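You operate a simulated robot arm through the tools that you are given. There is no shell and no other tool. Be economical: measure what you need, move in short steps, check, and stop when the job is done.

Carry out the task below with a simulated two-armed robot. There is one attempt and no reset: what you move stays moved.

## Task
Unplug the warming tub, then top it up to its black water line.
Fine: socket switch off before the plug comes out, plug in its park; within 40 ml, jug back where it stood. Set down upright: water jug for the tub.

The check looks at the end state, three seconds after you hand in, the way a careful person would. Anything else that was tipped, shoved, dropped, spilled or broken makes it a failure.

## Robot
Two 6-joint arms with two-finger grippers on one trunk, on a base that drives. Base frame: it is fixed to the floor where the robot stands at the start and does not move with it; the origin is under the middle of the robot, x ahead of it, y to its left, z up; the surface under the hand at the start is at about z = 0.803. Units: m, degrees, N and s.
The left shoulder is at the start at [0.07, 0.176, 1.14], the right one opposite. With the tool pointing down near the work surface each hand reaches from about 0.46 to 0.8 m from the robot's upright axis, wherever it stands, measured 20 degrees to its own side. Places, roughly: cup of the plug park [0.8, -0.2, 0.8]; stand socket switch [0.8, 0, 0.8]; warming tub [0.5, -0.2, 0.9]; warming tub dial [0.4, -0.1, 0.8]. Payload 2.45 kg a hand.
The TCP of each hand is the grasp point between the finger pads, 0.026 m short of the fingertips. In the tool frame z runs along the fingers and y along their closing line. Largest opening 0.096 m; the body of the gripper starts 0.069 m behind the TCP.
Orientation is that of the tool frame in the base frame, as a unit quaternion [x, y, z, w]. With the fingers straight down and closing along the base's y, the tool's x points along the base's -x, its y along +y and its z along -z.

## Interface
- The arms move only by the tool step_arm. It takes "left_increments", "right_increments" or both (then of equal length, played together; a hand with none holds still); each is a list of rows, each a list of 7 numbers: the finger opening in m, from 0 to 0.096, then the shift along the tool's x, y, z in m, then the turn, a rotation vector about the tool's x, y, z in degrees. In form: [[gripper, tx, ty, tz, rx, ry, rz], ...]. A call has 1 to 8 rows; each row is the pose to reach, as a shift and turn from the pose commanded when the call began, along the tool's axes at that moment. Each row takes 0.2 s and may step no farther than 0.05 m and 8.6 degrees from the row before; otherwise, or with a gripper value out of range, the whole call is refused. A pose out of reach is approached as far as the arm can. The call stops where the force on the tool passes 40 N (or 10 N more than at its start, if that is more) or the arm is blocked; 0.2 s more then pass. The fingers move at their own pace and stop on an object; they squeeze with about 23 N. The grip force told is the motor's: it shows also when the fingers shut on nothing. Time passes only in rows, and 0.2 s behind the last, so rows that repeat a pose let the fingers close. It gives the time, the measured TCP pose, the force on the tool (base axes), the opening and the grip force at its end, in the units of the frame above (readings bear some noise), with the torque about the TCP (base axes, N m) and any sound that the robot's microphone picked up.
- Cameras (640 x 400 px; columns grow to the right, rows downward): "scene" is now at [0.1252, -0.0296, 1.441]; the picture's right is [-0.35, -0.94, 0.00], its down [-0.70, 0.26, -0.67] and it looks along [0.63, -0.23, -0.74] (base axes); focal length 265 px, centre (320, 200). "left" rides on the left gripper at [0.082, -0.003, -0.098] in its tool frame; the picture's right is [0.04, 1.00, 0.00], its down [-0.73, 0.03, -0.68] and it looks along [-0.68, 0.03, 0.73] (tool axes); focal length 256 px, centre (320, 200). "right" rides on the right gripper at [0.082, 0.003, -0.098] in its tool frame; the picture's right is [-0.04, 1.00, 0.00], its down [-0.73, -0.03, -0.68] and it looks along [-0.68, -0.03, 0.73] (tool axes); focal length 256 px, centre (320, 200). There is no depth. A picture from a camera that has moved, and an enlarged one, comes with that camera's place and axes in the base frame and with its lens.
- grab_frame(camera): a new picture of that camera. No time passes.
- lift_body(by): slides the trunk up (or, below 0, down) by that many m; the arms and the scene camera ride with it, the base frame stays. It gives what a move gives, with no picture.
- base_move(legs): drives the robot by 1 to 6 legs, each [ahead, left, turn to the left] in m, m and degrees, along the robot's own axes; the way and the turn of a leg run together, so that a leg with both is an arc; at most 1.5 m and 180 degrees a leg. The arms and the cameras ride along, it lands a little off, and it stops where it bumps. It gives what a move gives.
- aim_head(pan, tilt): turns the head with the scene camera to pan (to the left, within 86 degrees either way) and tilt (down, from -29 to 69), counted from straight ahead of the robot. It gives what a move gives.
- inspect(camera, box): a new picture of the part [left, top, right, bottom] of that camera's present view, enlarged. No time passes.
- sign_off(): hands the job in; it is judged then, once.

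Work in short steps. Places have to be worked out from the pictures, the camera data and where the tool is seen: move nearer, look again, correct. Check each grasp and each placing, and mend what went wrong. You have 120 turns and 100 pictures in all, those below and enlarged ones among them. Open the grippers and draw the arms clear of the work before you hand the job in, unless the task says otherwise; then end with one line.

The tools are called as name(argument=value, ...) on one line, values as JSON. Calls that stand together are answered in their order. step_arm: Moves the arms, as the interface text tells. Its arguments: {"type":"object","properties":{"left_increments":{"type":"array","items":{"type":"array","items":{"type":"number"}}},"right_increments":{"type":"array","items":{"type":"array","items":{"type":"number"}}}},"required":[]} The other tools are called the same way: lift_body (by) slides the trunk up or down; base_move (legs) drives the base; aim_head (pan, tilt) turns the head that bears the scene camera; grab_frame (camera) takes a picture; inspect (camera, box) takes an enlarged picture of a part of a camera's view; sign_off () hands the job in.

At the start:

```text
time: 0.0
left_position: [0.5956, 0.1313, 1.1663]
left_ee_rot: [0.001, 1.0, 0.0, 0.0]
left_ft_force: [-0.5, -0.1, -0.5]
left_ft_torque: [-0.01, 0.01, 0.01]
left_width: 0.0961
left_gripper_force: 0.0
right_position: [0.4463, -0.2991, 1.1467]
right_ee_rot: [0.0, 1.0, 0.0, 0.0]
right_ft_force: [0.4, -0.5, -0.2]
right_ft_torque: [0.01, -0.03, 0.01]
right_width: 0.0961
right_gripper_force: 0.0
trunk travel left (down, up): [-0.625, 0.215]
robot x, y, heading: [-0.0006, -0.0027, 0.2]
head pan, tilt: [-20.4, 48.0]
```

scene: 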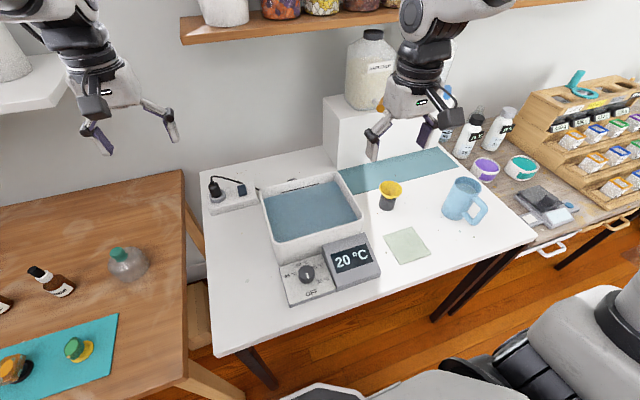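
right: 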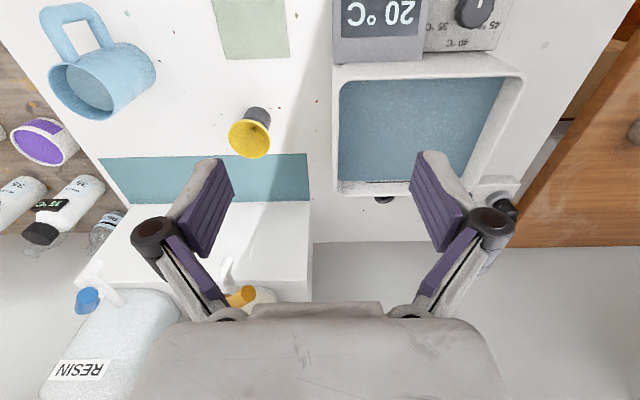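
left: 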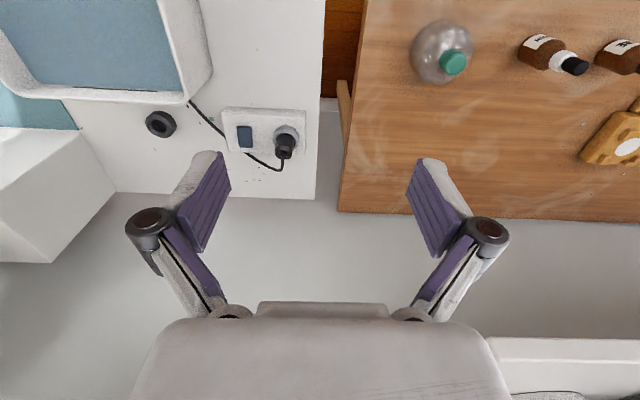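

The tub, socket board with plug, park cup and jug are all visible. I'll take enlarged views of the socket region and of the tub/jug.

inspect(camera="left", box=[120, 80, 340, 218])

inspect(camera="scene", box=[190, 140, 390, 310])

inspect(camera="scene", box=[360, 140, 560, 290])

```text
2.90 times, centred on (230, 149) of left
camera zoom: at [0.5156, 0.1279, 1.2639], right [-0.04, 1.0, 0.0], down [0.73, 0.03, 0.68], along [0.68, 0.03, -0.73], focal length 742 px, centre (581, 348)
```

zoom: 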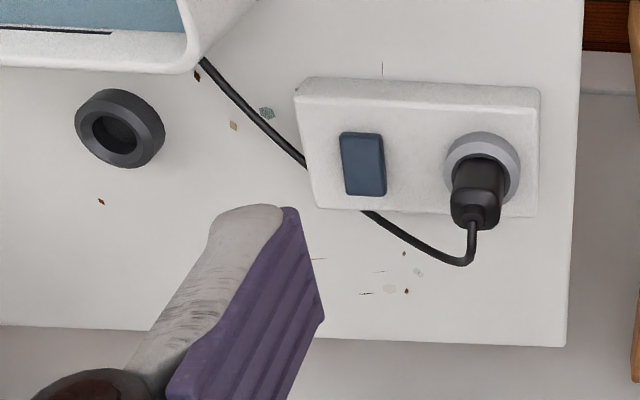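

```text
2.35 times, centred on (290, 225) of scene
camera zoom: at [0.1252, -0.0296, 1.441], right [-0.35, -0.94, 0.0], down [-0.7, 0.26, -0.67], along [0.63, -0.23, -0.74], focal length 624 px, centre (391, 141)
```

zoom: 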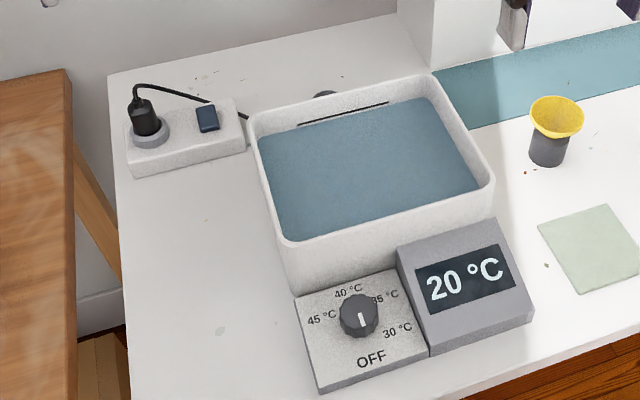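

```text
2.67 times, centred on (460, 215) of scene
camera zoom: at [0.1252, -0.0296, 1.441], right [-0.35, -0.94, 0.0], down [-0.7, 0.26, -0.67], along [0.63, -0.23, -0.74], focal length 707 px, centre (-53, 160)
```

zoom: 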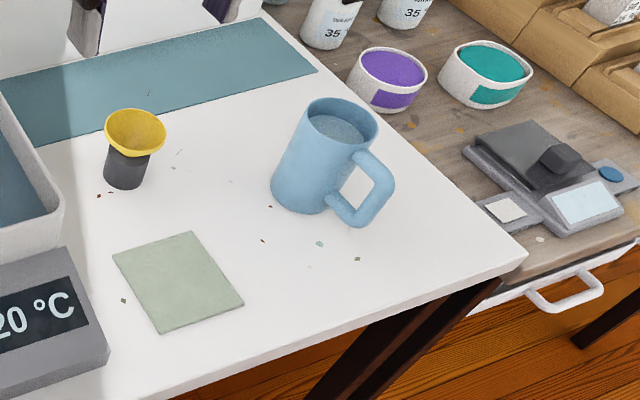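

Plug ≈ [0.764, 0.075, top 0.885], switch ≈ [0.76, 0, 0.84], park cup ≈ [0.746, -0.155, 0.825], jug ≈ [0.467, -0.585] with its rim near 0.937. I'd like to drive a little ahead, so I'll look down at the gap between base and table first.

aim_head(pan=0, tilt=69)

grab_frame(camera="scene")

```text
time: 0.8
left_position: [0.5966, 0.1317, 1.166]
left_ee_rot: [0.001, 1.0, 0.0, 0.0]
left_ft_force: [-1.0, 0.1, -0.9]
left_ft_torque: [0.0, -0.03, 0.0]
left_width: 0.0959
left_gripper_force: 0.0
right_position: [0.4457, -0.2995, 1.146]
right_ee_rot: [0.0, 1.0, 0.0, 0.0]
right_ft_force: [0.2, 0.4, 0.1]
right_ft_torque: [-0.04, -0.01, 0.0]
right_width: 0.096
right_gripper_force: 0.0
trunk travel left (down, up): [-0.625, 0.215]
robot x, y, heading: [0.0009, -0.002, 0.1]
head pan, tilt: [0.0, 68.8]
```

```text
93 pictures are left
camera scene: at [0.1073, -0.0023, 1.4163], right [0.0, -1.0, 0.0], down [-0.93, 0.0, -0.36], along [0.36, 0.0, -0.93], focal length 265 px, centre (320, 200)
```

scene: 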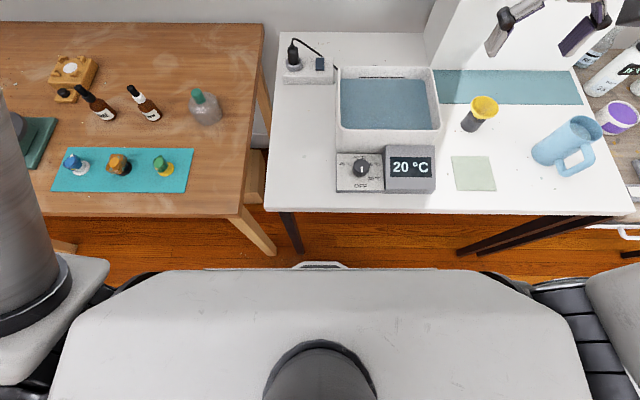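

The base front (about x = 0.27) has a gap to the table edge (0.31) and legs (about 0.36), and the trunk stands well back. I'll drive a small 5 cm ahead and 8 cm right so the left hand reaches socket and park comfortably.

base_move(legs=[[0.05, -0.08, 0]])

aim_head(pan=0, tilt=48)

grab_frame(camera="scene")

grab_frame(camera="left")

```text
time: 2.0
left_position: [0.6475, 0.0481, 1.1654]
left_ee_rot: [0.001, 1.0, 0.0, -0.001]
left_ft_force: [0.0, 0.2, -0.4]
left_ft_torque: [0.03, 0.07, -0.02]
left_width: 0.0959
left_gripper_force: 0.1
right_position: [0.4965, -0.3806, 1.147]
right_ee_rot: [0.0, 1.0, 0.0, 0.0]
right_ft_force: [0.1, 0.5, 0.2]
right_ft_torque: [0.03, -0.02, -0.02]
right_width: 0.0963
right_gripper_force: 0.1
trunk travel left (down, up): [-0.625, 0.215]
robot x, y, heading: [0.0491, -0.0752, 0.1]
head pan, tilt: [0.0, 68.8]
```

```text
time: 2.8
left_position: [0.6466, 0.0487, 1.1652]
left_ee_rot: [0.001, 1.0, 0.0, 0.0]
left_ft_force: [-0.5, -0.5, -0.2]
left_ft_torque: [0.04, 0.0, 0.01]
left_width: 0.0959
left_gripper_force: 0.0
right_position: [0.4945, -0.3813, 1.1476]
right_ee_rot: [0.001, 1.0, 0.0, 0.001]
right_ft_force: [0.0, 0.0, -0.5]
right_ft_torque: [-0.02, -0.01, -0.02]
right_width: 0.096
right_gripper_force: 0.0
trunk travel left (down, up): [-0.625, 0.215]
robot x, y, heading: [0.0489, -0.0779, 0.0]
head pan, tilt: [0.0, 48.0]
```

```text
92 pictures are left
camera scene: at [0.18, -0.0831, 1.4409], right [0.0, -1.0, 0.0], down [-0.74, 0.0, -0.67], along [0.67, 0.0, -0.74], focal length 265 px, centre (320, 200)
```

scene: 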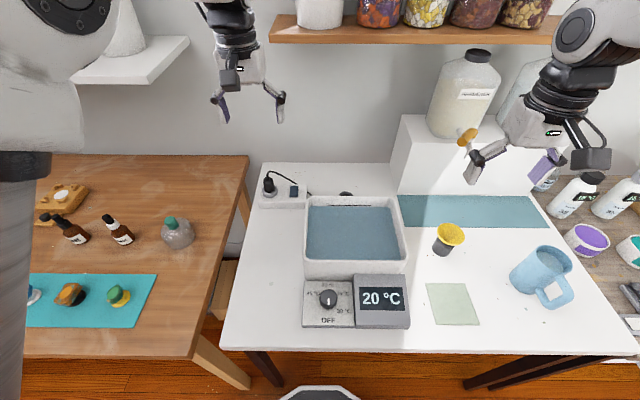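

```text
91 pictures are left
camera left: at [0.5658, 0.0462, 1.2641], right [-0.04, 1.0, 0.0], down [0.73, 0.03, 0.68], along [0.68, 0.03, -0.73], focal length 256 px, centre (320, 200)
```

left: 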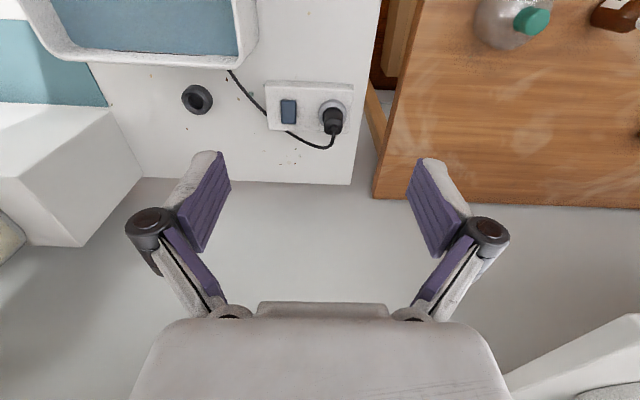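

Now I move the left hand, closing the fingers, to hover about 13 cm above the switch for a close look.

step_arm(left_increments=[[0, -0.01, -0.01, 0.04, 0, 0, 0], [0, -0.02, -0.02, 0.08, 0, 0, 0], [0, -0.03, -0.03, 0.12, 0, 0, 0], [0, -0.04, -0.045, 0.16, 0, 0, 0], [0, -0.05, -0.05, 0.19, 0, 0, 0]])

grab_frame(camera="left")

```text
time: 4.0
left_position: [0.6951, -0.0009, 0.9753]
left_ee_rot: [0.0, 1.0, -0.001, 0.0]
left_ft_force: [0.8, -0.2, -0.5]
left_ft_torque: [0.0, 0.02, -0.01]
left_width: 0.0
left_gripper_force: 23.0
right_position: [0.497, -0.3809, 1.1461]
right_ee_rot: [0.001, 1.0, 0.001, 0.0]
right_ft_force: [0.3, 0.5, 0.1]
right_ft_torque: [0.0, 0.02, -0.04]
right_width: 0.0959
right_gripper_force: 0.1
trunk travel left (down, up): [-0.625, 0.215]
robot x, y, heading: [0.05, -0.0828, -0.0]
head pan, tilt: [0.0, 48.0]
```

```text
90 pictures are left
camera left: at [0.6147, -0.0039, 1.0727], right [-0.04, 1.0, 0.0], down [0.73, 0.03, 0.68], along [0.68, 0.03, -0.73], focal length 256 px, centre (320, 200)
```

left: 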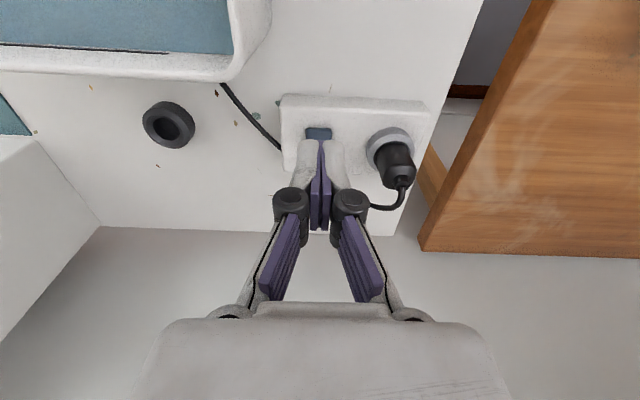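

The fingers hide the switch, so I zoom with the scene camera to see which end of the rocker is down.

inspect(camera="scene", box=[250, 160, 330, 210])

inspect(camera="left", box=[270, 80, 430, 180])

```text
8.00 times, centred on (290, 185) of scene
camera zoom: at [0.181, -0.0828, 1.4409], right [0.0, -1.0, 0.0], down [-0.74, 0.0, -0.67], along [0.67, 0.0, -0.74], focal length 2122 px, centre (560, 320)
```

zoom: 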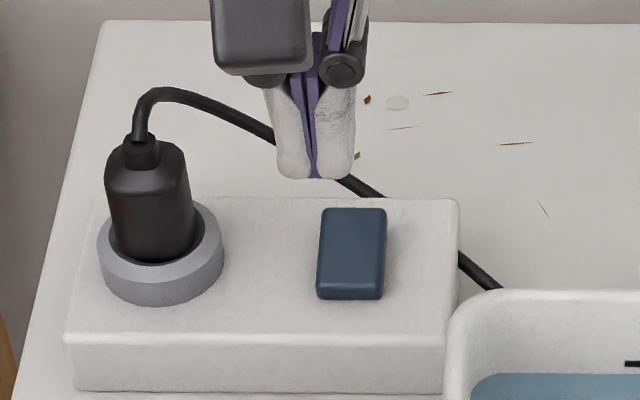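

```text
4.00 times, centred on (350, 130) of left
camera zoom: at [0.6147, -0.0039, 1.0727], right [-0.04, 1.0, 0.0], down [0.73, 0.03, 0.68], along [0.68, 0.03, -0.73], focal length 1024 px, centre (200, 480)
```

zoom: 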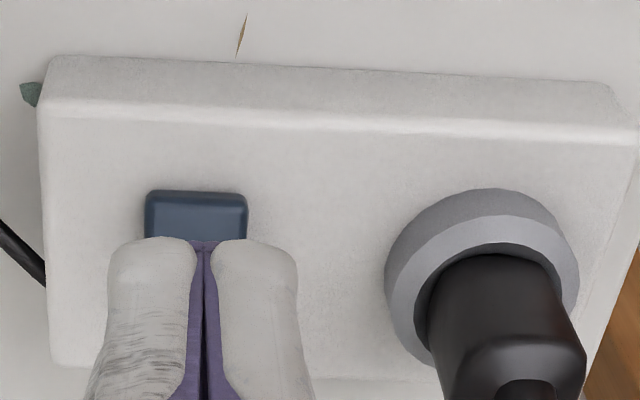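

Rocker spans about x 0.732–0.778, y ±0.0125, top near z 0.845. I shift the hand aside to see the rocker's tilt.

step_arm(left_increments=[[0, 0.03, -0.03, 0.0, 0, 0, 0], [0, 0.06, -0.06, 0.02, 0, 0, 0]])

inspect(camera="left", box=[340, 130, 500, 230])

```text
time: 4.6
left_position: [0.671, -0.0114, 0.9571]
left_ee_rot: [-0.014, 1.0, -0.014, -0.004]
left_ft_force: [0.4, 0.6, -0.5]
left_ft_torque: [-0.01, 0.03, -0.03]
left_width: 0.0003
left_gripper_force: 23.8
left hand out of reach, approached as far as the arm can: row 1, 2
right_position: [0.4961, -0.3804, 1.1475]
right_ee_rot: [0.001, 1.0, -0.001, 0.001]
right_ft_force: [-0.1, 0.0, -0.1]
right_ft_torque: [0.0, 0.02, -0.02]
right_width: 0.0962
right_gripper_force: 0.0
trunk travel left (down, up): [-0.625, 0.215]
robot x, y, heading: [0.0493, -0.078, -0.1]
head pan, tilt: [0.0, 48.0]
```

```text
4.00 times, centred on (420, 180) of left
camera zoom: at [0.5892, -0.0141, 1.0558], right [-0.07, 1.0, -0.03], down [0.74, 0.07, 0.67], along [0.67, 0.03, -0.74], focal length 1024 px, centre (-80, 280)
```

zoom: 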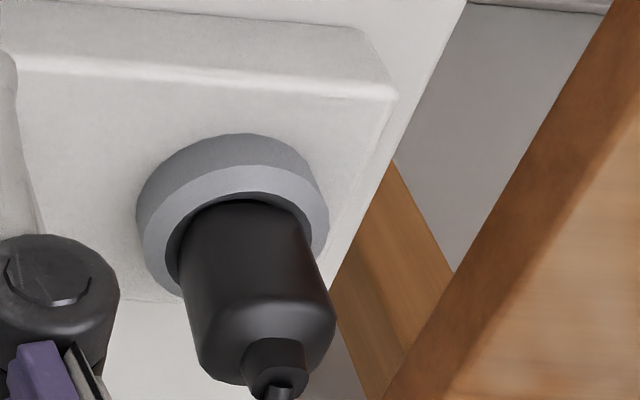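

The view doesn't show the rocker, and the left arm is near its inner limit there. I go back to hover over the rocker's near end (x≈0.74) instead.

step_arm(left_increments=[[0, -0.035, 0.006, 0.0, 0, 0, 0], [0, -0.069, 0.011, 0.01, 0, 0, 0], [0, -0.069, 0.011, 0.03, 0, 0, 0]])

inspect(camera="scene", box=[250, 160, 330, 210])

```text
time: 5.4
left_position: [0.7338, -0.0129, 0.9304]
left_ee_rot: [0.002, 1.0, 0.0, 0.001]
left_ft_force: [-0.8, 0.5, 1.0]
left_ft_torque: [0.02, 0.01, -0.02]
left_width: 0.0001
left_gripper_force: 22.6
right_position: [0.4946, -0.382, 1.1477]
right_ee_rot: [0.001, 1.0, 0.0, 0.0]
right_ft_force: [-1.2, 0.3, 0.8]
right_ft_torque: [0.05, -0.04, -0.02]
right_width: 0.0961
right_gripper_force: 0.0
trunk travel left (down, up): [-0.625, 0.215]
robot x, y, heading: [0.0505, -0.0807, -0.1]
head pan, tilt: [0.0, 48.0]
```

```text
8.00 times, centred on (290, 185) of scene
camera zoom: at [0.179, -0.0841, 1.4411], right [0.0, -1.0, 0.0], down [-0.74, 0.0, -0.67], along [0.67, 0.0, -0.74], focal length 2122 px, centre (560, 320)
```

zoom: 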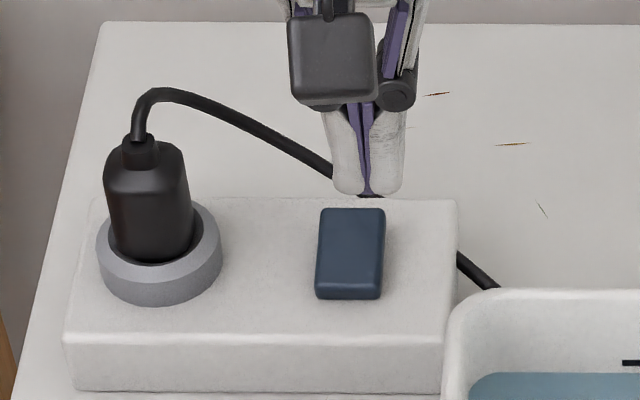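

Fingertips project as expected, and the rocker top is at x 0.737–0.774, y≈-0.003. I press the near end, descending in small steps and letting the force stop guard it.

step_arm(left_increments=[[0, -0.006, 0.01, 0.02, 0, 0, 0], [0, -0.006, 0.01, 0.045, 0, 0, 0], [0, -0.006, 0.01, 0.055, 0, 0, 0], [0, -0.006, 0.01, 0.06, 0, 0, 0], [0, -0.006, 0.01, 0.064, 0, 0, 0], [0, -0.006, 0.01, 0.068, 0, 0, 0], [0, -0.006, 0.01, 0.072, 0, 0, 0]])

inspect(camera="scene", box=[250, 160, 330, 210])

```text
time: 6.8
left_position: [0.7401, -0.0037, 0.8711]
left_ee_rot: [0.002, 1.0, -0.001, 0.009]
left_ft_force: [-12.4, 0.1, 24.6]
left_ft_torque: [-0.01, 0.05, -0.01]
left_width: 0.0061
left_gripper_force: 28.4
right_position: [0.4914, -0.381, 1.1488]
right_ee_rot: [0.001, 1.0, 0.0, 0.002]
right_ft_force: [0.8, 0.1, -0.5]
right_ft_torque: [-0.03, 0.04, 0.01]
right_width: 0.0961
right_gripper_force: 0.0
trunk travel left (down, up): [-0.625, 0.215]
robot x, y, heading: [0.0516, -0.0818, -0.2]
head pan, tilt: [0.0, 48.0]
stopped in row 6 (left hand): the force on the tool passed its limit at 44 N (the readings are from after the stop); the commanded pose is now the measured one
```

```text
8.00 times, centred on (290, 185) of scene
camera zoom: at [0.1748, -0.0836, 1.4415], right [0.0, -1.0, 0.0], down [-0.74, 0.0, -0.67], along [0.67, 0.0, -0.74], focal length 2122 px, centre (560, 320)
```

zoom: 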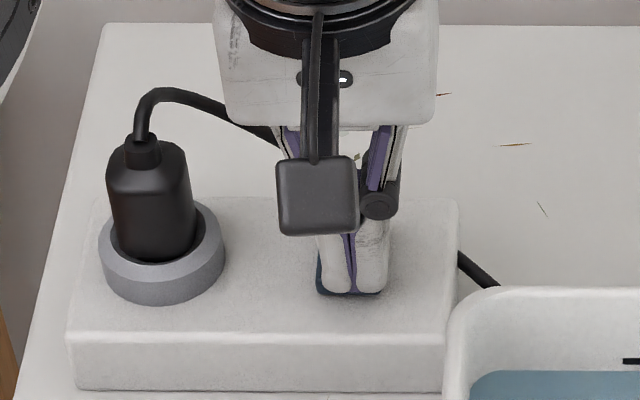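

No click at this end and it stays rigid, so the near end was probably down already. I lift off and press the far end (x≈0.768).

step_arm(left_increments=[[0, 0, 0, -0.03, 0, 0, 0], [0, -0.028, 0, -0.03, 0, 0, 0], [0, -0.028, 0, -0.01, 0, 0, 0], [0, -0.028, 0, -0.004, 0, 0, 0], [0, -0.028, 0, 0, 0, 0, 0], [0, -0.028, 0, 0.004, 0, 0, 0], [0, -0.028, 0, 0.008, 0, 0, 0], [0, -0.028, 0, 0.012, 0, 0, 0]])

inspect(camera="scene", box=[250, 160, 330, 210])

```text
time: 8.3
left_position: [0.7734, -0.0052, 0.8701]
left_ee_rot: [0.001, 1.0, -0.003, 0.014]
left_ft_force: [-7.0, 0.9, 17.9]
left_ft_torque: [0.05, 0.38, 0.0]
left_width: 0.0059
left_gripper_force: 28.6
right_position: [0.4937, -0.3811, 1.1478]
right_ee_rot: [0.001, 1.0, 0.0, 0.001]
right_ft_force: [-0.1, 0.6, 0.9]
right_ft_torque: [0.01, -0.01, 0.0]
right_width: 0.0958
right_gripper_force: 0.1
trunk travel left (down, up): [-0.625, 0.215]
robot x, y, heading: [0.0514, -0.0775, -0.3]
head pan, tilt: [0.0, 48.0]
stopped in row 7 (left hand): the force on the tool passed its limit at 44 N (the readings are from after the stop); the commanded pose is now the measured one
```

```text
8.00 times, centred on (290, 185) of scene
camera zoom: at [0.1774, -0.0833, 1.4411], right [0.0, -1.0, 0.0], down [-0.74, 0.0, -0.67], along [0.67, 0.0, -0.74], focal length 2122 px, centre (560, 320)
```

zoom: 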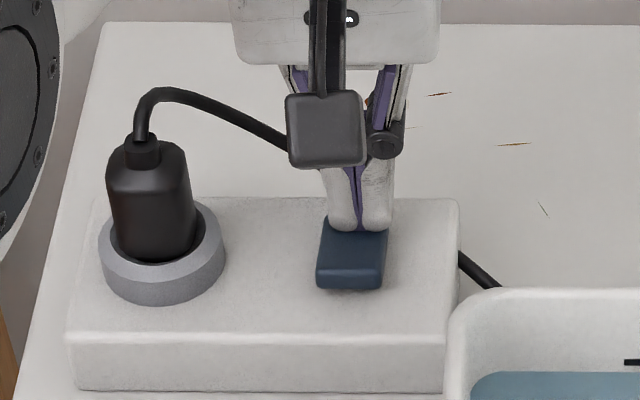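

The rocker may look different now; I lift away to compare it with the original picture.

step_arm(left_increments=[[0, 0, 0, -0.03, 0, 0, 0], [0, 0, 0, -0.08, 0, 0, 0], [0, 0, 0, -0.11, 0, 0, 0]])

inspect(camera="scene", box=[250, 160, 330, 210])

```text
time: 9.1
left_position: [0.7716, -0.0018, 0.9781]
left_ee_rot: [0.001, 1.0, -0.002, 0.012]
left_ft_force: [-0.6, 0.7, -1.2]
left_ft_torque: [0.02, -0.04, 0.01]
left_width: 0.0
left_gripper_force: 28.6
right_position: [0.4957, -0.3808, 1.1477]
right_ee_rot: [0.001, 1.0, 0.001, 0.001]
right_ft_force: [0.4, -0.1, -0.1]
right_ft_torque: [0.02, 0.02, 0.01]
right_width: 0.096
right_gripper_force: 0.1
trunk travel left (down, up): [-0.625, 0.215]
robot x, y, heading: [0.0498, -0.0824, -0.1]
head pan, tilt: [0.0, 48.0]
```

```text
8.00 times, centred on (290, 185) of scene
camera zoom: at [0.1807, -0.0833, 1.4408], right [0.0, -1.0, 0.0], down [-0.74, 0.0, -0.67], along [0.67, 0.0, -0.74], focal length 2122 px, centre (560, 320)
```

zoom: 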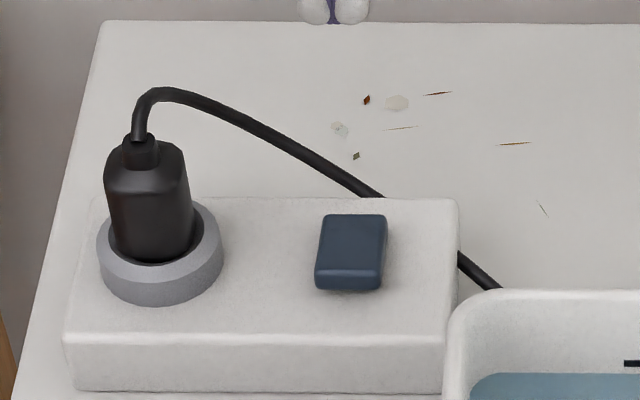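

The rocker has flipped: the far end is now lower and the near edge raised. I check the tub's display for confirmation and the current layout.

grab_frame(camera="scene")

grab_frame(camera="left")

```text
82 pictures are left
camera scene: at [0.1807, -0.0833, 1.4408], right [0.0, -1.0, 0.0], down [-0.74, 0.0, -0.67], along [0.67, 0.0, -0.74], focal length 265 px, centre (320, 200)
```

scene: 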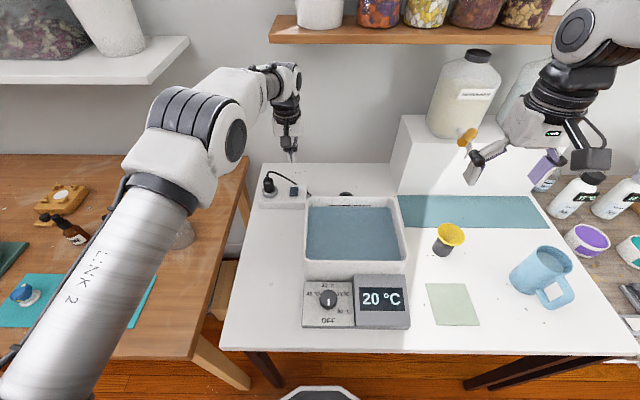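

```text
81 pictures are left
camera left: at [0.688, -0.0048, 1.0728], right [-0.04, 1.0, 0.0], down [0.72, 0.03, 0.7], along [0.7, 0.02, -0.72], focal length 256 px, centre (320, 200)
```

left: 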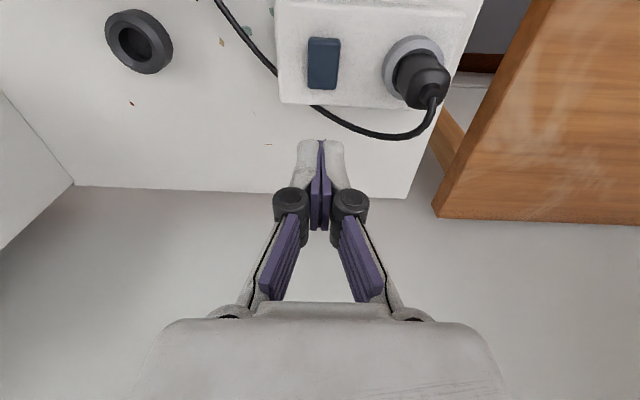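

The flip is real, though the display is unchanged. Next I bring the left hand over the plug (≈[0.761, 0.076]), opened to 6 cm, above the cord, and look.

step_arm(left_increments=[[0.03, 0.0, 0.04, 0, 0, 0.6, 0], [0.06, 0.01, 0.078, 0, 0, 1.3, 0], [0.06, 0.01, 0.078, 0.02, 0, 1.3, 0]])

inspect(camera="scene", box=[240, 150, 320, 200])

inspect(camera="left", box=[240, 60, 400, 160])

```text
time: 9.9
left_position: [0.7634, 0.0754, 0.9558]
left_ee_rot: [0.001, 1.0, 0.0, -0.001]
left_ft_force: [-0.1, -0.3, 0.1]
left_ft_torque: [0.03, 0.02, 0.01]
left_width: 0.0597
left_gripper_force: 0.1
right_position: [0.4961, -0.3816, 1.146]
right_ee_rot: [0.001, 1.0, 0.002, -0.001]
right_ft_force: [0.4, 0.1, 0.0]
right_ft_torque: [0.0, 0.02, -0.01]
right_width: 0.096
right_gripper_force: 0.1
trunk travel left (down, up): [-0.625, 0.215]
robot x, y, heading: [0.0473, -0.082, 0.1]
head pan, tilt: [0.0, 48.0]
```

```text
8.00 times, centred on (280, 175) of scene
camera zoom: at [0.1816, -0.0841, 1.4408], right [0.0, -1.0, 0.0], down [-0.74, 0.0, -0.67], along [0.67, 0.0, -0.74], focal length 2122 px, centre (640, 400)
```

zoom: 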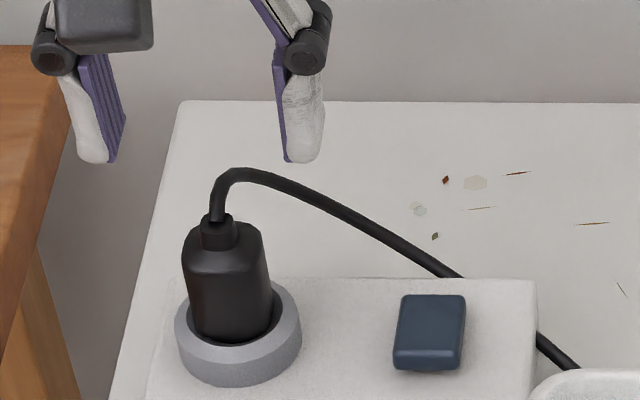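

```text
4.00 times, centred on (320, 110) of left
camera zoom: at [0.6823, 0.0718, 1.0526], right [-0.04, 1.0, 0.0], down [0.73, 0.03, 0.68], along [0.68, 0.02, -0.73], focal length 1024 px, centre (320, 560)
```

zoom: 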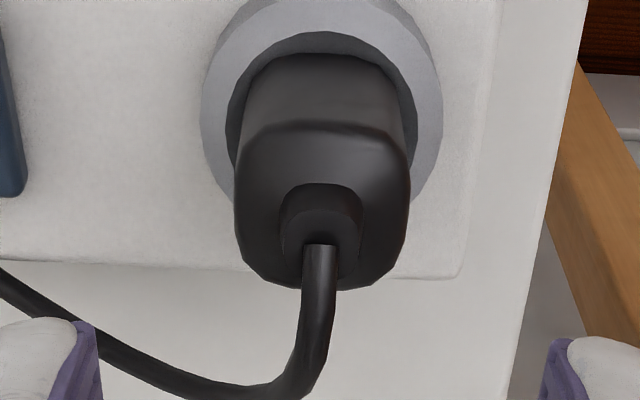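

Plug centre ≈ [0.755, 0.076], its body about 27 mm wide and up to z ≈ 0.895. The cord arcs behind, clear of the fingers. I descend to z≈0.882 and close.

step_arm(left_increments=[[0.06, 0.008, 0.0, 0.03, 0, 0, 0], [0.06, 0.008, 0.0, 0.06, 0, 0, 0], [0.06, 0.008, 0.0, 0.074, 0, 0, 0], [0.02, 0.008, 0.0, 0.074, 0, 0, 0], [0.0, 0.008, 0.0, 0.074, 0, 0, 0], [0.0, 0.008, 0.0, 0.074, 0, 0, 0]])

inspect(camera="scene", box=[240, 150, 320, 200])

```text
time: 11.3
left_position: [0.7539, 0.0744, 0.8806]
left_ee_rot: [0.001, 1.0, -0.002, 0.001]
left_ft_force: [1.3, -3.6, 0.9]
left_ft_torque: [-0.11, -0.08, -0.04]
left_width: 0.0277
left_gripper_force: 23.3
right_position: [0.4954, -0.3804, 1.1457]
right_ee_rot: [0.0, 1.0, -0.001, 0.0]
right_ft_force: [0.5, -0.3, 0.8]
right_ft_torque: [-0.03, -0.01, 0.01]
right_width: 0.0961
right_gripper_force: 0.0
trunk travel left (down, up): [-0.625, 0.215]
robot x, y, heading: [0.053, -0.0817, -0.1]
head pan, tilt: [0.0, 48.0]
```

```text
8.00 times, centred on (280, 175) of scene
camera zoom: at [0.1802, -0.0839, 1.4409], right [0.0, -1.0, 0.0], down [-0.74, 0.0, -0.67], along [0.67, 0.0, -0.74], focal length 2122 px, centre (640, 400)
```

zoom: 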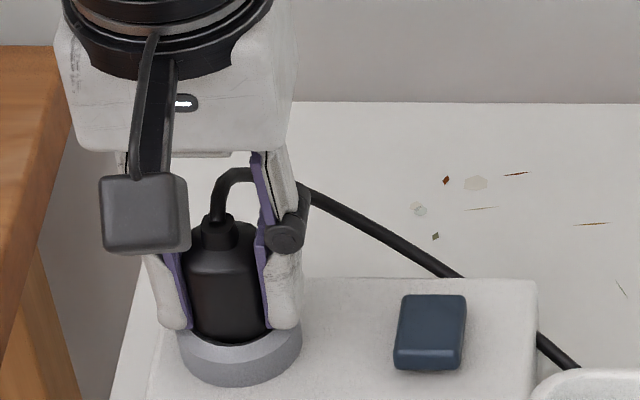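

The plug is gripped at 27.7 mm. Now I pull it straight up.

step_arm(left_increments=[[0.0, 0, 0, -0.008, 0, 0, 0], [0.0, 0, 0, -0.016, 0, 0, 0], [0.0, 0, 0, -0.03, 0, 0, 0], [0.0, 0, 0, -0.045, 0, 0, 0], [0.0, 0, 0, -0.06, 0, 0, 0]])

grab_frame(camera="scene")

grab_frame(camera="left")

```text
time: 12.5
left_position: [0.754, 0.0746, 0.9422]
left_ee_rot: [0.001, 1.0, -0.002, 0.001]
left_ft_force: [0.8, 0.7, -0.6]
left_ft_torque: [0.02, -0.01, 0.02]
left_width: 0.0278
left_gripper_force: 22.6
right_position: [0.4957, -0.3812, 1.1469]
right_ee_rot: [0.001, 1.0, 0.0, 0.0]
right_ft_force: [-0.3, 0.5, 0.1]
right_ft_torque: [-0.01, 0.02, 0.02]
right_width: 0.096
right_gripper_force: 0.1
trunk travel left (down, up): [-0.625, 0.215]
robot x, y, heading: [0.0503, -0.0803, 0.1]
head pan, tilt: [0.0, 48.0]
```

```text
77 pictures are left
camera scene: at [0.1801, -0.0833, 1.4409], right [0.0, -1.0, 0.0], down [-0.74, 0.0, -0.67], along [0.67, 0.0, -0.74], focal length 265 px, centre (320, 200)
```

scene: 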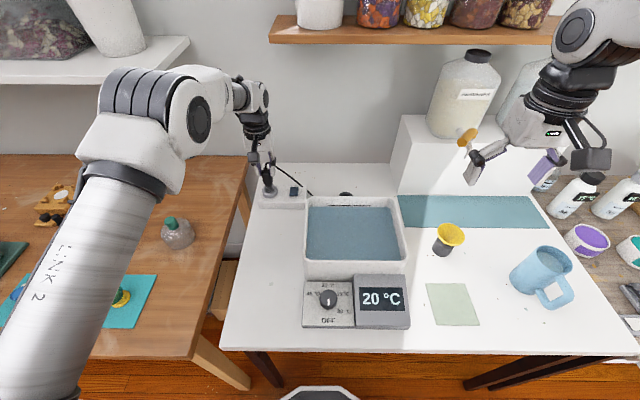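

```text
76 pictures are left
camera left: at [0.6733, 0.072, 1.0397], right [-0.04, 1.0, 0.0], down [0.73, 0.03, 0.68], along [0.68, 0.02, -0.73], focal length 256 px, centre (320, 200)
```

left: 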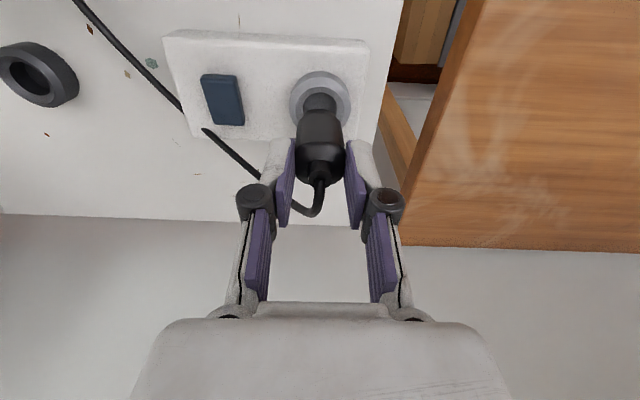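

The plug is out; its nose is still near the ring. I lift further and carry it toward the park cup (≈[0.746, -0.152]), staying high.

step_arm(left_increments=[[0.0, 0, 0, -0.035, 0, 0, 0], [0.0, 0, 0, -0.055, 0, 0, 0], [0.0, 0.0, -0.045, -0.055, 0, 0, 0], [0.0, 0.0, -0.09, -0.055, 0, 0, 0], [0.0, 0.0, -0.13, -0.055, 0, 0, 0], [0.0, 0.0, -0.16, -0.055, 0, 0, 0]])

grab_frame(camera="left")

```text
time: 13.9
left_position: [0.753, -0.0845, 0.9979]
left_ee_rot: [0.002, 1.0, -0.001, 0.001]
left_ft_force: [0.3, -0.2, 0.3]
left_ft_torque: [-0.03, 0.04, 0.02]
left_width: 0.0275
left_gripper_force: 23.1
right_position: [0.4962, -0.3815, 1.1456]
right_ee_rot: [0.001, 1.0, 0.001, 0.0]
right_ft_force: [0.0, 0.4, -1.1]
right_ft_torque: [0.02, 0.02, 0.02]
right_width: 0.0959
right_gripper_force: 0.1
trunk travel left (down, up): [-0.625, 0.215]
robot x, y, heading: [0.0518, -0.0771, 0.0]
head pan, tilt: [0.0, 48.0]
```

```text
75 pictures are left
camera left: at [0.6719, -0.0877, 1.0956], right [-0.04, 1.0, 0.0], down [0.73, 0.03, 0.68], along [0.68, 0.02, -0.73], focal length 256 px, centre (320, 200)
```

left: 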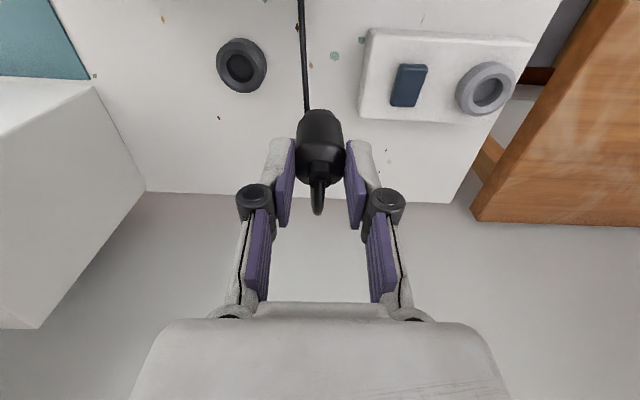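

Cup estimate from here is ≈[0.748, -0.163]. I move over it and re-check, since being directly above removes most parallax.

step_arm(left_increments=[[0.0, 0.002, -0.04, 0, 0, 0, 0], [0.0, 0.005, -0.079, 0, 0, 0, 0]])

grab_frame(camera="left")

inspect(camera="scene", box=[290, 130, 410, 205])

```text
time: 14.5
left_position: [0.7482, -0.1104, 0.9981]
left_ee_rot: [0.001, 1.0, -0.003, 0.001]
left_ft_force: [0.0, 0.4, -0.5]
left_ft_torque: [0.01, -0.04, 0.03]
left_width: 0.0274
left_gripper_force: 22.6
left hand out of reach, approached as far as the arm can: row 1, 2
right_position: [0.4955, -0.3791, 1.147]
right_ee_rot: [0.001, 1.0, 0.0, 0.0]
right_ft_force: [1.1, 0.0, 0.5]
right_ft_torque: [-0.03, -0.02, -0.02]
right_width: 0.0961
right_gripper_force: 0.0
trunk travel left (down, up): [-0.625, 0.215]
robot x, y, heading: [0.0507, -0.08, -0.0]
head pan, tilt: [0.0, 48.0]
```

```text
74 pictures are left
camera left: at [0.6669, -0.1115, 1.0965], right [-0.04, 1.0, -0.01], down [0.73, 0.03, 0.68], along [0.68, 0.02, -0.73], focal length 256 px, centre (320, 200)
```

left: 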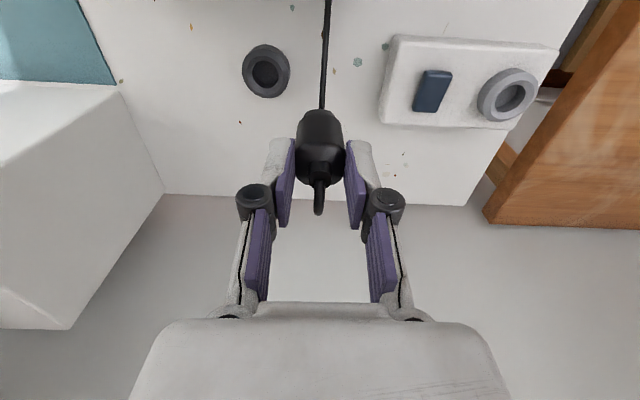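

```text
5.33 times, centred on (350, 168) of scene
camera zoom: at [0.1795, -0.0825, 1.441], right [0.0, -1.0, 0.0], down [-0.74, 0.0, -0.67], along [0.67, 0.0, -0.74], focal length 1414 px, centre (160, 373)
```

zoom: 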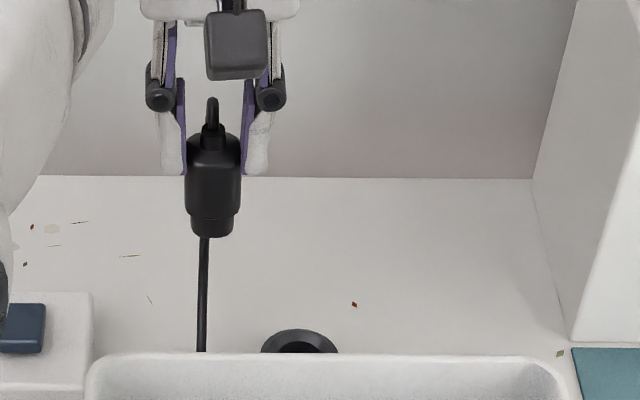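

The arm stops at y≈-0.11 at its cross-reach limit; the cup is at ≈[0.749, -0.164] from both cameras. I bring the hand back left a bit, then drive the base right so the cup falls well inside reach.

step_arm(left_increments=[[0.0, 0, 0.04, 0, 0, 0, 0]])

base_move(legs=[[0, -0.09, 0]])

grab_frame(camera="left")

grab_frame(camera="scene")

```text
time: 14.9
left_position: [0.7637, -0.0707, 0.9988]
left_ee_rot: [0.001, 1.0, -0.002, -0.001]
left_ft_force: [0.2, -0.1, -1.0]
left_ft_torque: [-0.05, 0.03, 0.0]
left_width: 0.0274
left_gripper_force: 23.3
left hand out of reach, approached as far as the arm can: row 1
right_position: [0.4969, -0.3786, 1.146]
right_ee_rot: [0.001, 1.0, -0.001, -0.001]
right_ft_force: [0.2, -0.3, -0.1]
right_ft_torque: [-0.02, 0.01, 0.03]
right_width: 0.0957
right_gripper_force: 0.1
trunk travel left (down, up): [-0.625, 0.215]
robot x, y, heading: [0.0484, -0.0824, -0.1]
head pan, tilt: [0.0, 48.0]
```

```text
time: 16.0
left_position: [0.7627, -0.1642, 0.9998]
left_ee_rot: [0.002, 1.0, -0.001, 0.0]
left_ft_force: [-0.4, -1.0, -0.5]
left_ft_torque: [0.03, 0.01, 0.01]
left_width: 0.0274
left_gripper_force: 23.0
right_position: [0.4955, -0.4718, 1.1471]
right_ee_rot: [0.001, 1.0, 0.0, 0.0]
right_ft_force: [0.6, -0.4, -0.2]
right_ft_torque: [0.0, 0.0, -0.03]
right_width: 0.0959
right_gripper_force: 0.0
trunk travel left (down, up): [-0.625, 0.215]
robot x, y, heading: [0.0522, -0.1717, -0.3]
head pan, tilt: [0.0, 48.0]
```

```text
72 pictures are left
camera left: at [0.6812, -0.1671, 1.0972], right [-0.04, 1.0, 0.0], down [0.73, 0.03, 0.68], along [0.68, 0.02, -0.73], focal length 256 px, centre (320, 200)
```

left: 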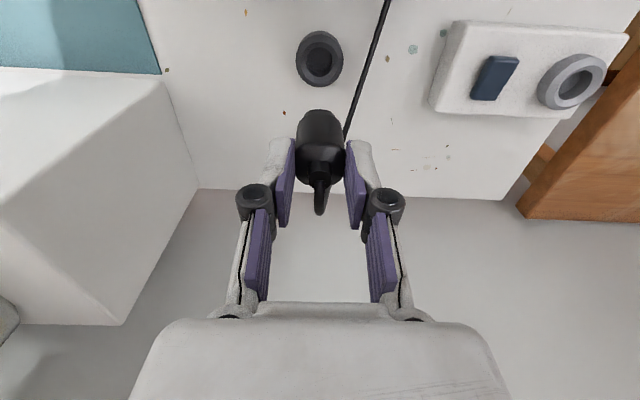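

```text
71 pictures are left
camera scene: at [0.1803, -0.1737, 1.4409], right [0.0, -1.0, 0.0], down [-0.74, 0.0, -0.67], along [0.67, 0.0, -0.74], focal length 265 px, centre (320, 200)
```

scene: 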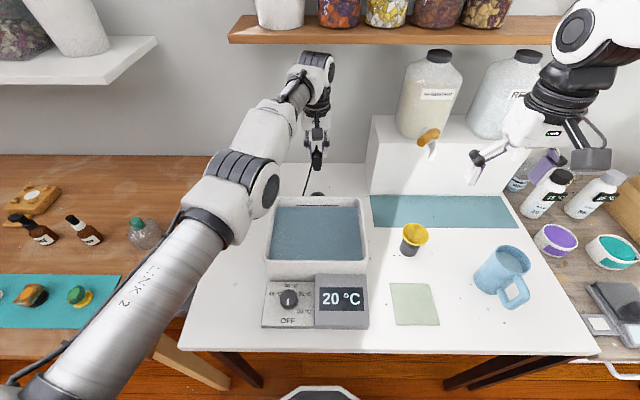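

The cup sits at ≈[0.749, -0.166]. I align and lower until the plug's nose is just above it, then look.

step_arm(left_increments=[[0.0, 0.014, -0.002, 0.03, 0, 0, 0], [0.0, 0.014, -0.002, 0.07, 0, 0, 0], [0.0, 0.014, -0.002, 0.09, 0, 0, 0]])

inspect(camera="left", box=[240, 20, 400, 120])

inspect(camera="scene", box=[280, 150, 360, 200])

```text
time: 16.8
left_position: [0.7621, -0.1723, 0.9098]
left_ee_rot: [0.002, 1.0, -0.001, -0.002]
left_ft_force: [-0.9, -0.6, -0.5]
left_ft_torque: [0.05, 0.0, -0.01]
left_width: 0.0275
left_gripper_force: 22.4
left hand out of reach, approached as far as the arm can: row 1, 2, 3
right_position: [0.4944, -0.4724, 1.1472]
right_ee_rot: [0.002, 1.0, 0.0, 0.0]
right_ft_force: [0.1, 0.6, 0.1]
right_ft_torque: [-0.02, -0.03, 0.0]
right_width: 0.0961
right_gripper_force: 0.1
trunk travel left (down, up): [-0.625, 0.215]
robot x, y, heading: [0.0475, -0.1715, -0.4]
head pan, tilt: [0.0, 48.0]
```

```text
4.00 times, centred on (320, 70) of left
camera zoom: at [0.6808, -0.1745, 1.0076], right [-0.04, 1.0, 0.0], down [0.74, 0.03, 0.68], along [0.68, 0.02, -0.74], focal length 1024 px, centre (320, 720)
```

zoom: 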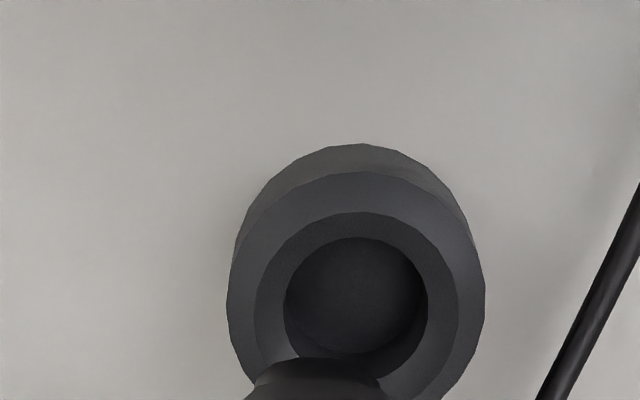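

```text
8.00 times, centred on (320, 175) of scene
camera zoom: at [0.1801, -0.1735, 1.441], right [0.0, -1.0, 0.0], down [-0.74, 0.0, -0.67], along [0.67, 0.0, -0.74], focal length 2122 px, centre (320, 400)
```

zoom: 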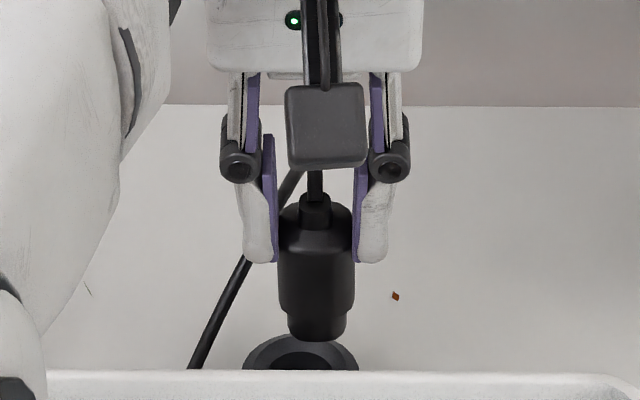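

Cup centre confirmed at ≈[0.7495, -0.166], but the hand is at its inner limit again. I raise it slightly, shift it left, then drive the base 6 cm further right.

step_arm(left_increments=[[0.0, 0, 0.03, -0.03, 0, 0, 0], [0.0, 0, 0.06, -0.05, 0, 0, 0], [0.0, 0, 0.09, -0.05, 0, 0, 0]])

base_move(legs=[[0, -0.07, 0]])

```text
time: 17.6
left_position: [0.7874, -0.0879, 0.9683]
left_ee_rot: [0.002, 1.0, -0.001, -0.001]
left_ft_force: [-0.3, 1.2, -0.5]
left_ft_torque: [-0.06, 0.02, -0.03]
left_width: 0.0275
left_gripper_force: 23.3
left hand out of reach, approached as far as the arm can: row 1, 2, 3
right_position: [0.4956, -0.4711, 1.148]
right_ee_rot: [0.001, 1.0, 0.0, -0.001]
right_ft_force: [0.1, 0.3, 0.5]
right_ft_torque: [-0.01, 0.02, 0.01]
right_width: 0.0961
right_gripper_force: 0.1
trunk travel left (down, up): [-0.625, 0.215]
robot x, y, heading: [0.0471, -0.1693, -0.1]
head pan, tilt: [0.0, 48.0]
```

```text
time: 18.6
left_position: [0.7881, -0.1581, 0.9676]
left_ee_rot: [0.002, 1.0, -0.001, -0.001]
left_ft_force: [0.0, -0.9, -1.0]
left_ft_torque: [0.07, -0.01, 0.02]
left_width: 0.0276
left_gripper_force: 22.5
right_position: [0.4957, -0.5415, 1.1471]
right_ee_rot: [0.002, 1.0, 0.0, 0.0]
right_ft_force: [0.4, -0.2, -1.0]
right_ft_torque: [0.03, 0.01, -0.01]
right_width: 0.0961
right_gripper_force: 0.1
trunk travel left (down, up): [-0.625, 0.215]
robot x, y, heading: [0.0503, -0.2414, -0.4]
head pan, tilt: [0.0, 48.0]
```

Now the hand is at [0.788, -0.158] with the base further right. I'll move it back over the cup at the present height and see whether it's within reach.

step_arm(left_increments=[[0.0, 0.02, -0.004, 0, 0, 0, 0], [0.0, 0.0386, -0.008, 0, 0, 0, 0]])

```text
time: 19.2
left_position: [0.7862, -0.1656, 0.969]
left_ee_rot: [0.002, 1.0, -0.001, -0.002]
left_ft_force: [0.0, -0.4, -0.6]
left_ft_torque: [0.02, 0.0, -0.01]
left_width: 0.0277
left_gripper_force: 22.9
left hand out of reach, approached as far as the arm can: row 1, 2
right_position: [0.4952, -0.5428, 1.1464]
right_ee_rot: [0.002, 1.0, 0.001, 0.0]
right_ft_force: [-0.9, -0.1, 0.4]
right_ft_torque: [-0.01, -0.01, -0.01]
right_width: 0.0959
right_gripper_force: 0.0
trunk travel left (down, up): [-0.625, 0.215]
robot x, y, heading: [0.0499, -0.2398, -0.1]
head pan, tilt: [0.0, 48.0]
```

The x target is refused, though this spot should be within range, so it's likely a wrist limit. The plug is round, so I let the tool yaw follow the arm's pan (clockwise) and retry.

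step_arm(left_increments=[[0.0, 0.0, 0, -0.02, 0, 0, 8], [0.0, 0, 0, -0.02, 0, 0, 16], [0.0, 0.02, 0, -0.02, 0, 0, 16], [0.0, 0.0366, 0, -0.02, 0, 0, 16]])

grab_frame(camera="scene")

```text
time: 20.2
left_position: [0.7842, -0.1678, 0.9889]
left_ee_rot: [0.141, 0.99, -0.001, -0.002]
left_ft_force: [-0.6, 0.5, -1.0]
left_ft_torque: [0.04, 0.03, 0.0]
left_width: 0.0275
left_gripper_force: 24.0
left hand out of reach, approached as far as the arm can: row 3, 4
right_position: [0.4947, -0.5415, 1.1471]
right_ee_rot: [0.002, 1.0, 0.0, 0.0]
right_ft_force: [-0.6, -0.6, 0.3]
right_ft_torque: [0.0, -0.01, -0.02]
right_width: 0.096
right_gripper_force: 0.0
trunk travel left (down, up): [-0.625, 0.215]
robot x, y, heading: [0.0494, -0.2428, -0.2]
head pan, tilt: [0.0, 48.0]
```

```text
68 pictures are left
camera scene: at [0.1797, -0.2442, 1.4409], right [0.0, -1.0, 0.0], down [-0.74, 0.0, -0.67], along [0.67, 0.0, -0.74], focal length 265 px, centre (320, 200)
```

scene: 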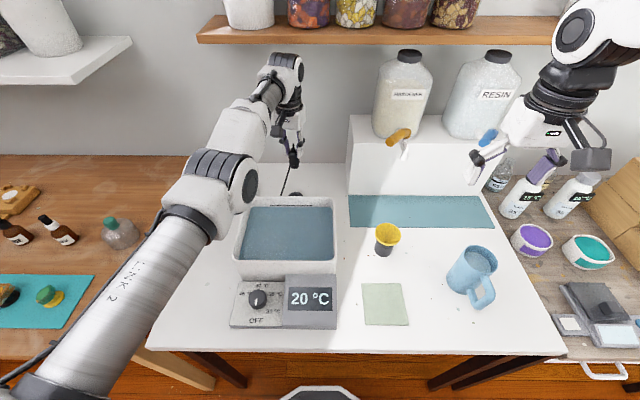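

Only the inward rows are refused, so rather than fight it I back the base 3.5 cm to bring the plug over the cup.

base_move(legs=[[-0.035, 0, 0]])

step_arm(left_increments=[[0.0, 0.0, 0, 0.02, 0, 0, 0], [0.0, 0.0, 0, 0.06, 0, 0, 0]])

inspect(camera="left", box=[240, 20, 400, 120])

```text
time: 21.0
left_position: [0.7527, -0.1684, 0.9865]
left_ee_rot: [0.141, 0.99, -0.001, -0.005]
left_ft_force: [0.8, 0.5, -0.6]
left_ft_torque: [0.02, 0.04, 0.0]
left_width: 0.0275
left_gripper_force: 23.5
right_position: [0.4645, -0.543, 1.1454]
right_ee_rot: [0.002, 1.0, 0.0, -0.002]
right_ft_force: [0.7, 0.2, -0.7]
right_ft_torque: [0.0, 0.03, 0.01]
right_width: 0.096
right_gripper_force: 0.1
trunk travel left (down, up): [-0.625, 0.215]
robot x, y, heading: [0.0154, -0.2403, -0.2]
head pan, tilt: [0.0, 48.0]
```

```text
time: 21.6
left_position: [0.7523, -0.1679, 0.9283]
left_ee_rot: [0.141, 0.99, -0.001, -0.003]
left_ft_force: [0.7, -0.5, 0.3]
left_ft_torque: [0.03, 0.01, -0.01]
left_width: 0.0276
left_gripper_force: 23.0
left hand out of reach, approached as far as the arm can: row 2
right_position: [0.4621, -0.5424, 1.1463]
right_ee_rot: [0.002, 1.0, 0.001, -0.001]
right_ft_force: [0.0, -0.2, 0.2]
right_ft_torque: [0.03, 0.01, 0.04]
right_width: 0.0962
right_gripper_force: 0.0
trunk travel left (down, up): [-0.625, 0.215]
robot x, y, heading: [0.0182, -0.2408, -0.3]
head pan, tilt: [0.0, 48.0]
```

```text
4.00 times, centred on (320, 70) of left
camera zoom: at [0.6744, -0.1472, 1.0261], right [0.24, 0.97, 0.0], down [0.72, -0.18, 0.67], along [0.65, -0.16, -0.74], focal length 1024 px, centre (320, 720)
```

zoom: 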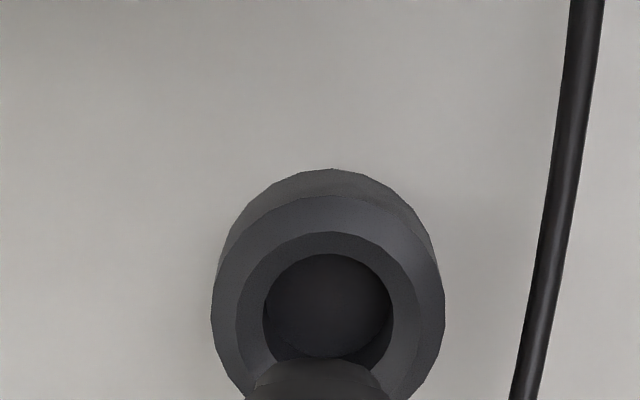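

Cup at ≈[0.749, -0.165]; plug at [0.752, -0.168]. I correct by 3–4 mm and try lowering further.

step_arm(left_increments=[[0.0, 0.0037, 0.002, 0.01, 0, 0, 0], [0.0, 0.0037, 0.002, 0.025, 0, 0, 0]])

inspect(camera="scene", box=[250, 150, 330, 200])

```text
time: 22.2
left_position: [0.752, -0.167, 0.9029]
left_ee_rot: [0.14, 0.99, -0.002, -0.003]
left_ft_force: [0.0, -0.5, -0.7]
left_ft_torque: [0.0, 0.0, 0.02]
left_width: 0.0276
left_gripper_force: 22.9
left hand out of reach, approached as far as the arm can: row 1
right_position: [0.4608, -0.5433, 1.146]
right_ee_rot: [0.002, 1.0, -0.001, 0.0]
right_ft_force: [-0.1, 1.2, 0.0]
right_ft_torque: [-0.04, 0.0, 0.0]
right_width: 0.0961
right_gripper_force: 0.1
trunk travel left (down, up): [-0.625, 0.215]
robot x, y, heading: [0.0194, -0.2443, -0.4]
head pan, tilt: [0.0, 48.0]
```

```text
8.00 times, centred on (290, 175) of scene
camera zoom: at [0.1461, -0.2441, 1.4409], right [0.0, -1.0, 0.0], down [-0.74, 0.0, -0.67], along [0.67, 0.0, -0.74], focal length 2122 px, centre (560, 400)
```

zoom: 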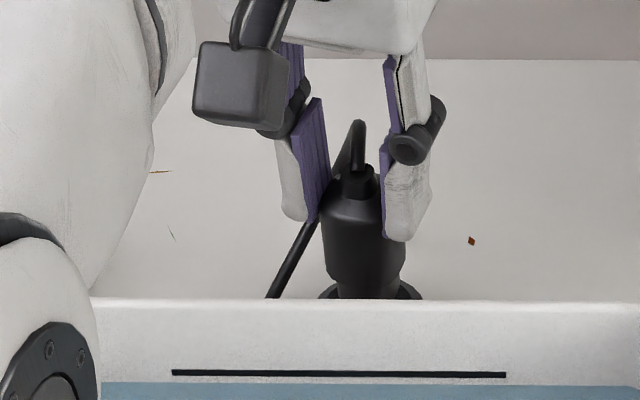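

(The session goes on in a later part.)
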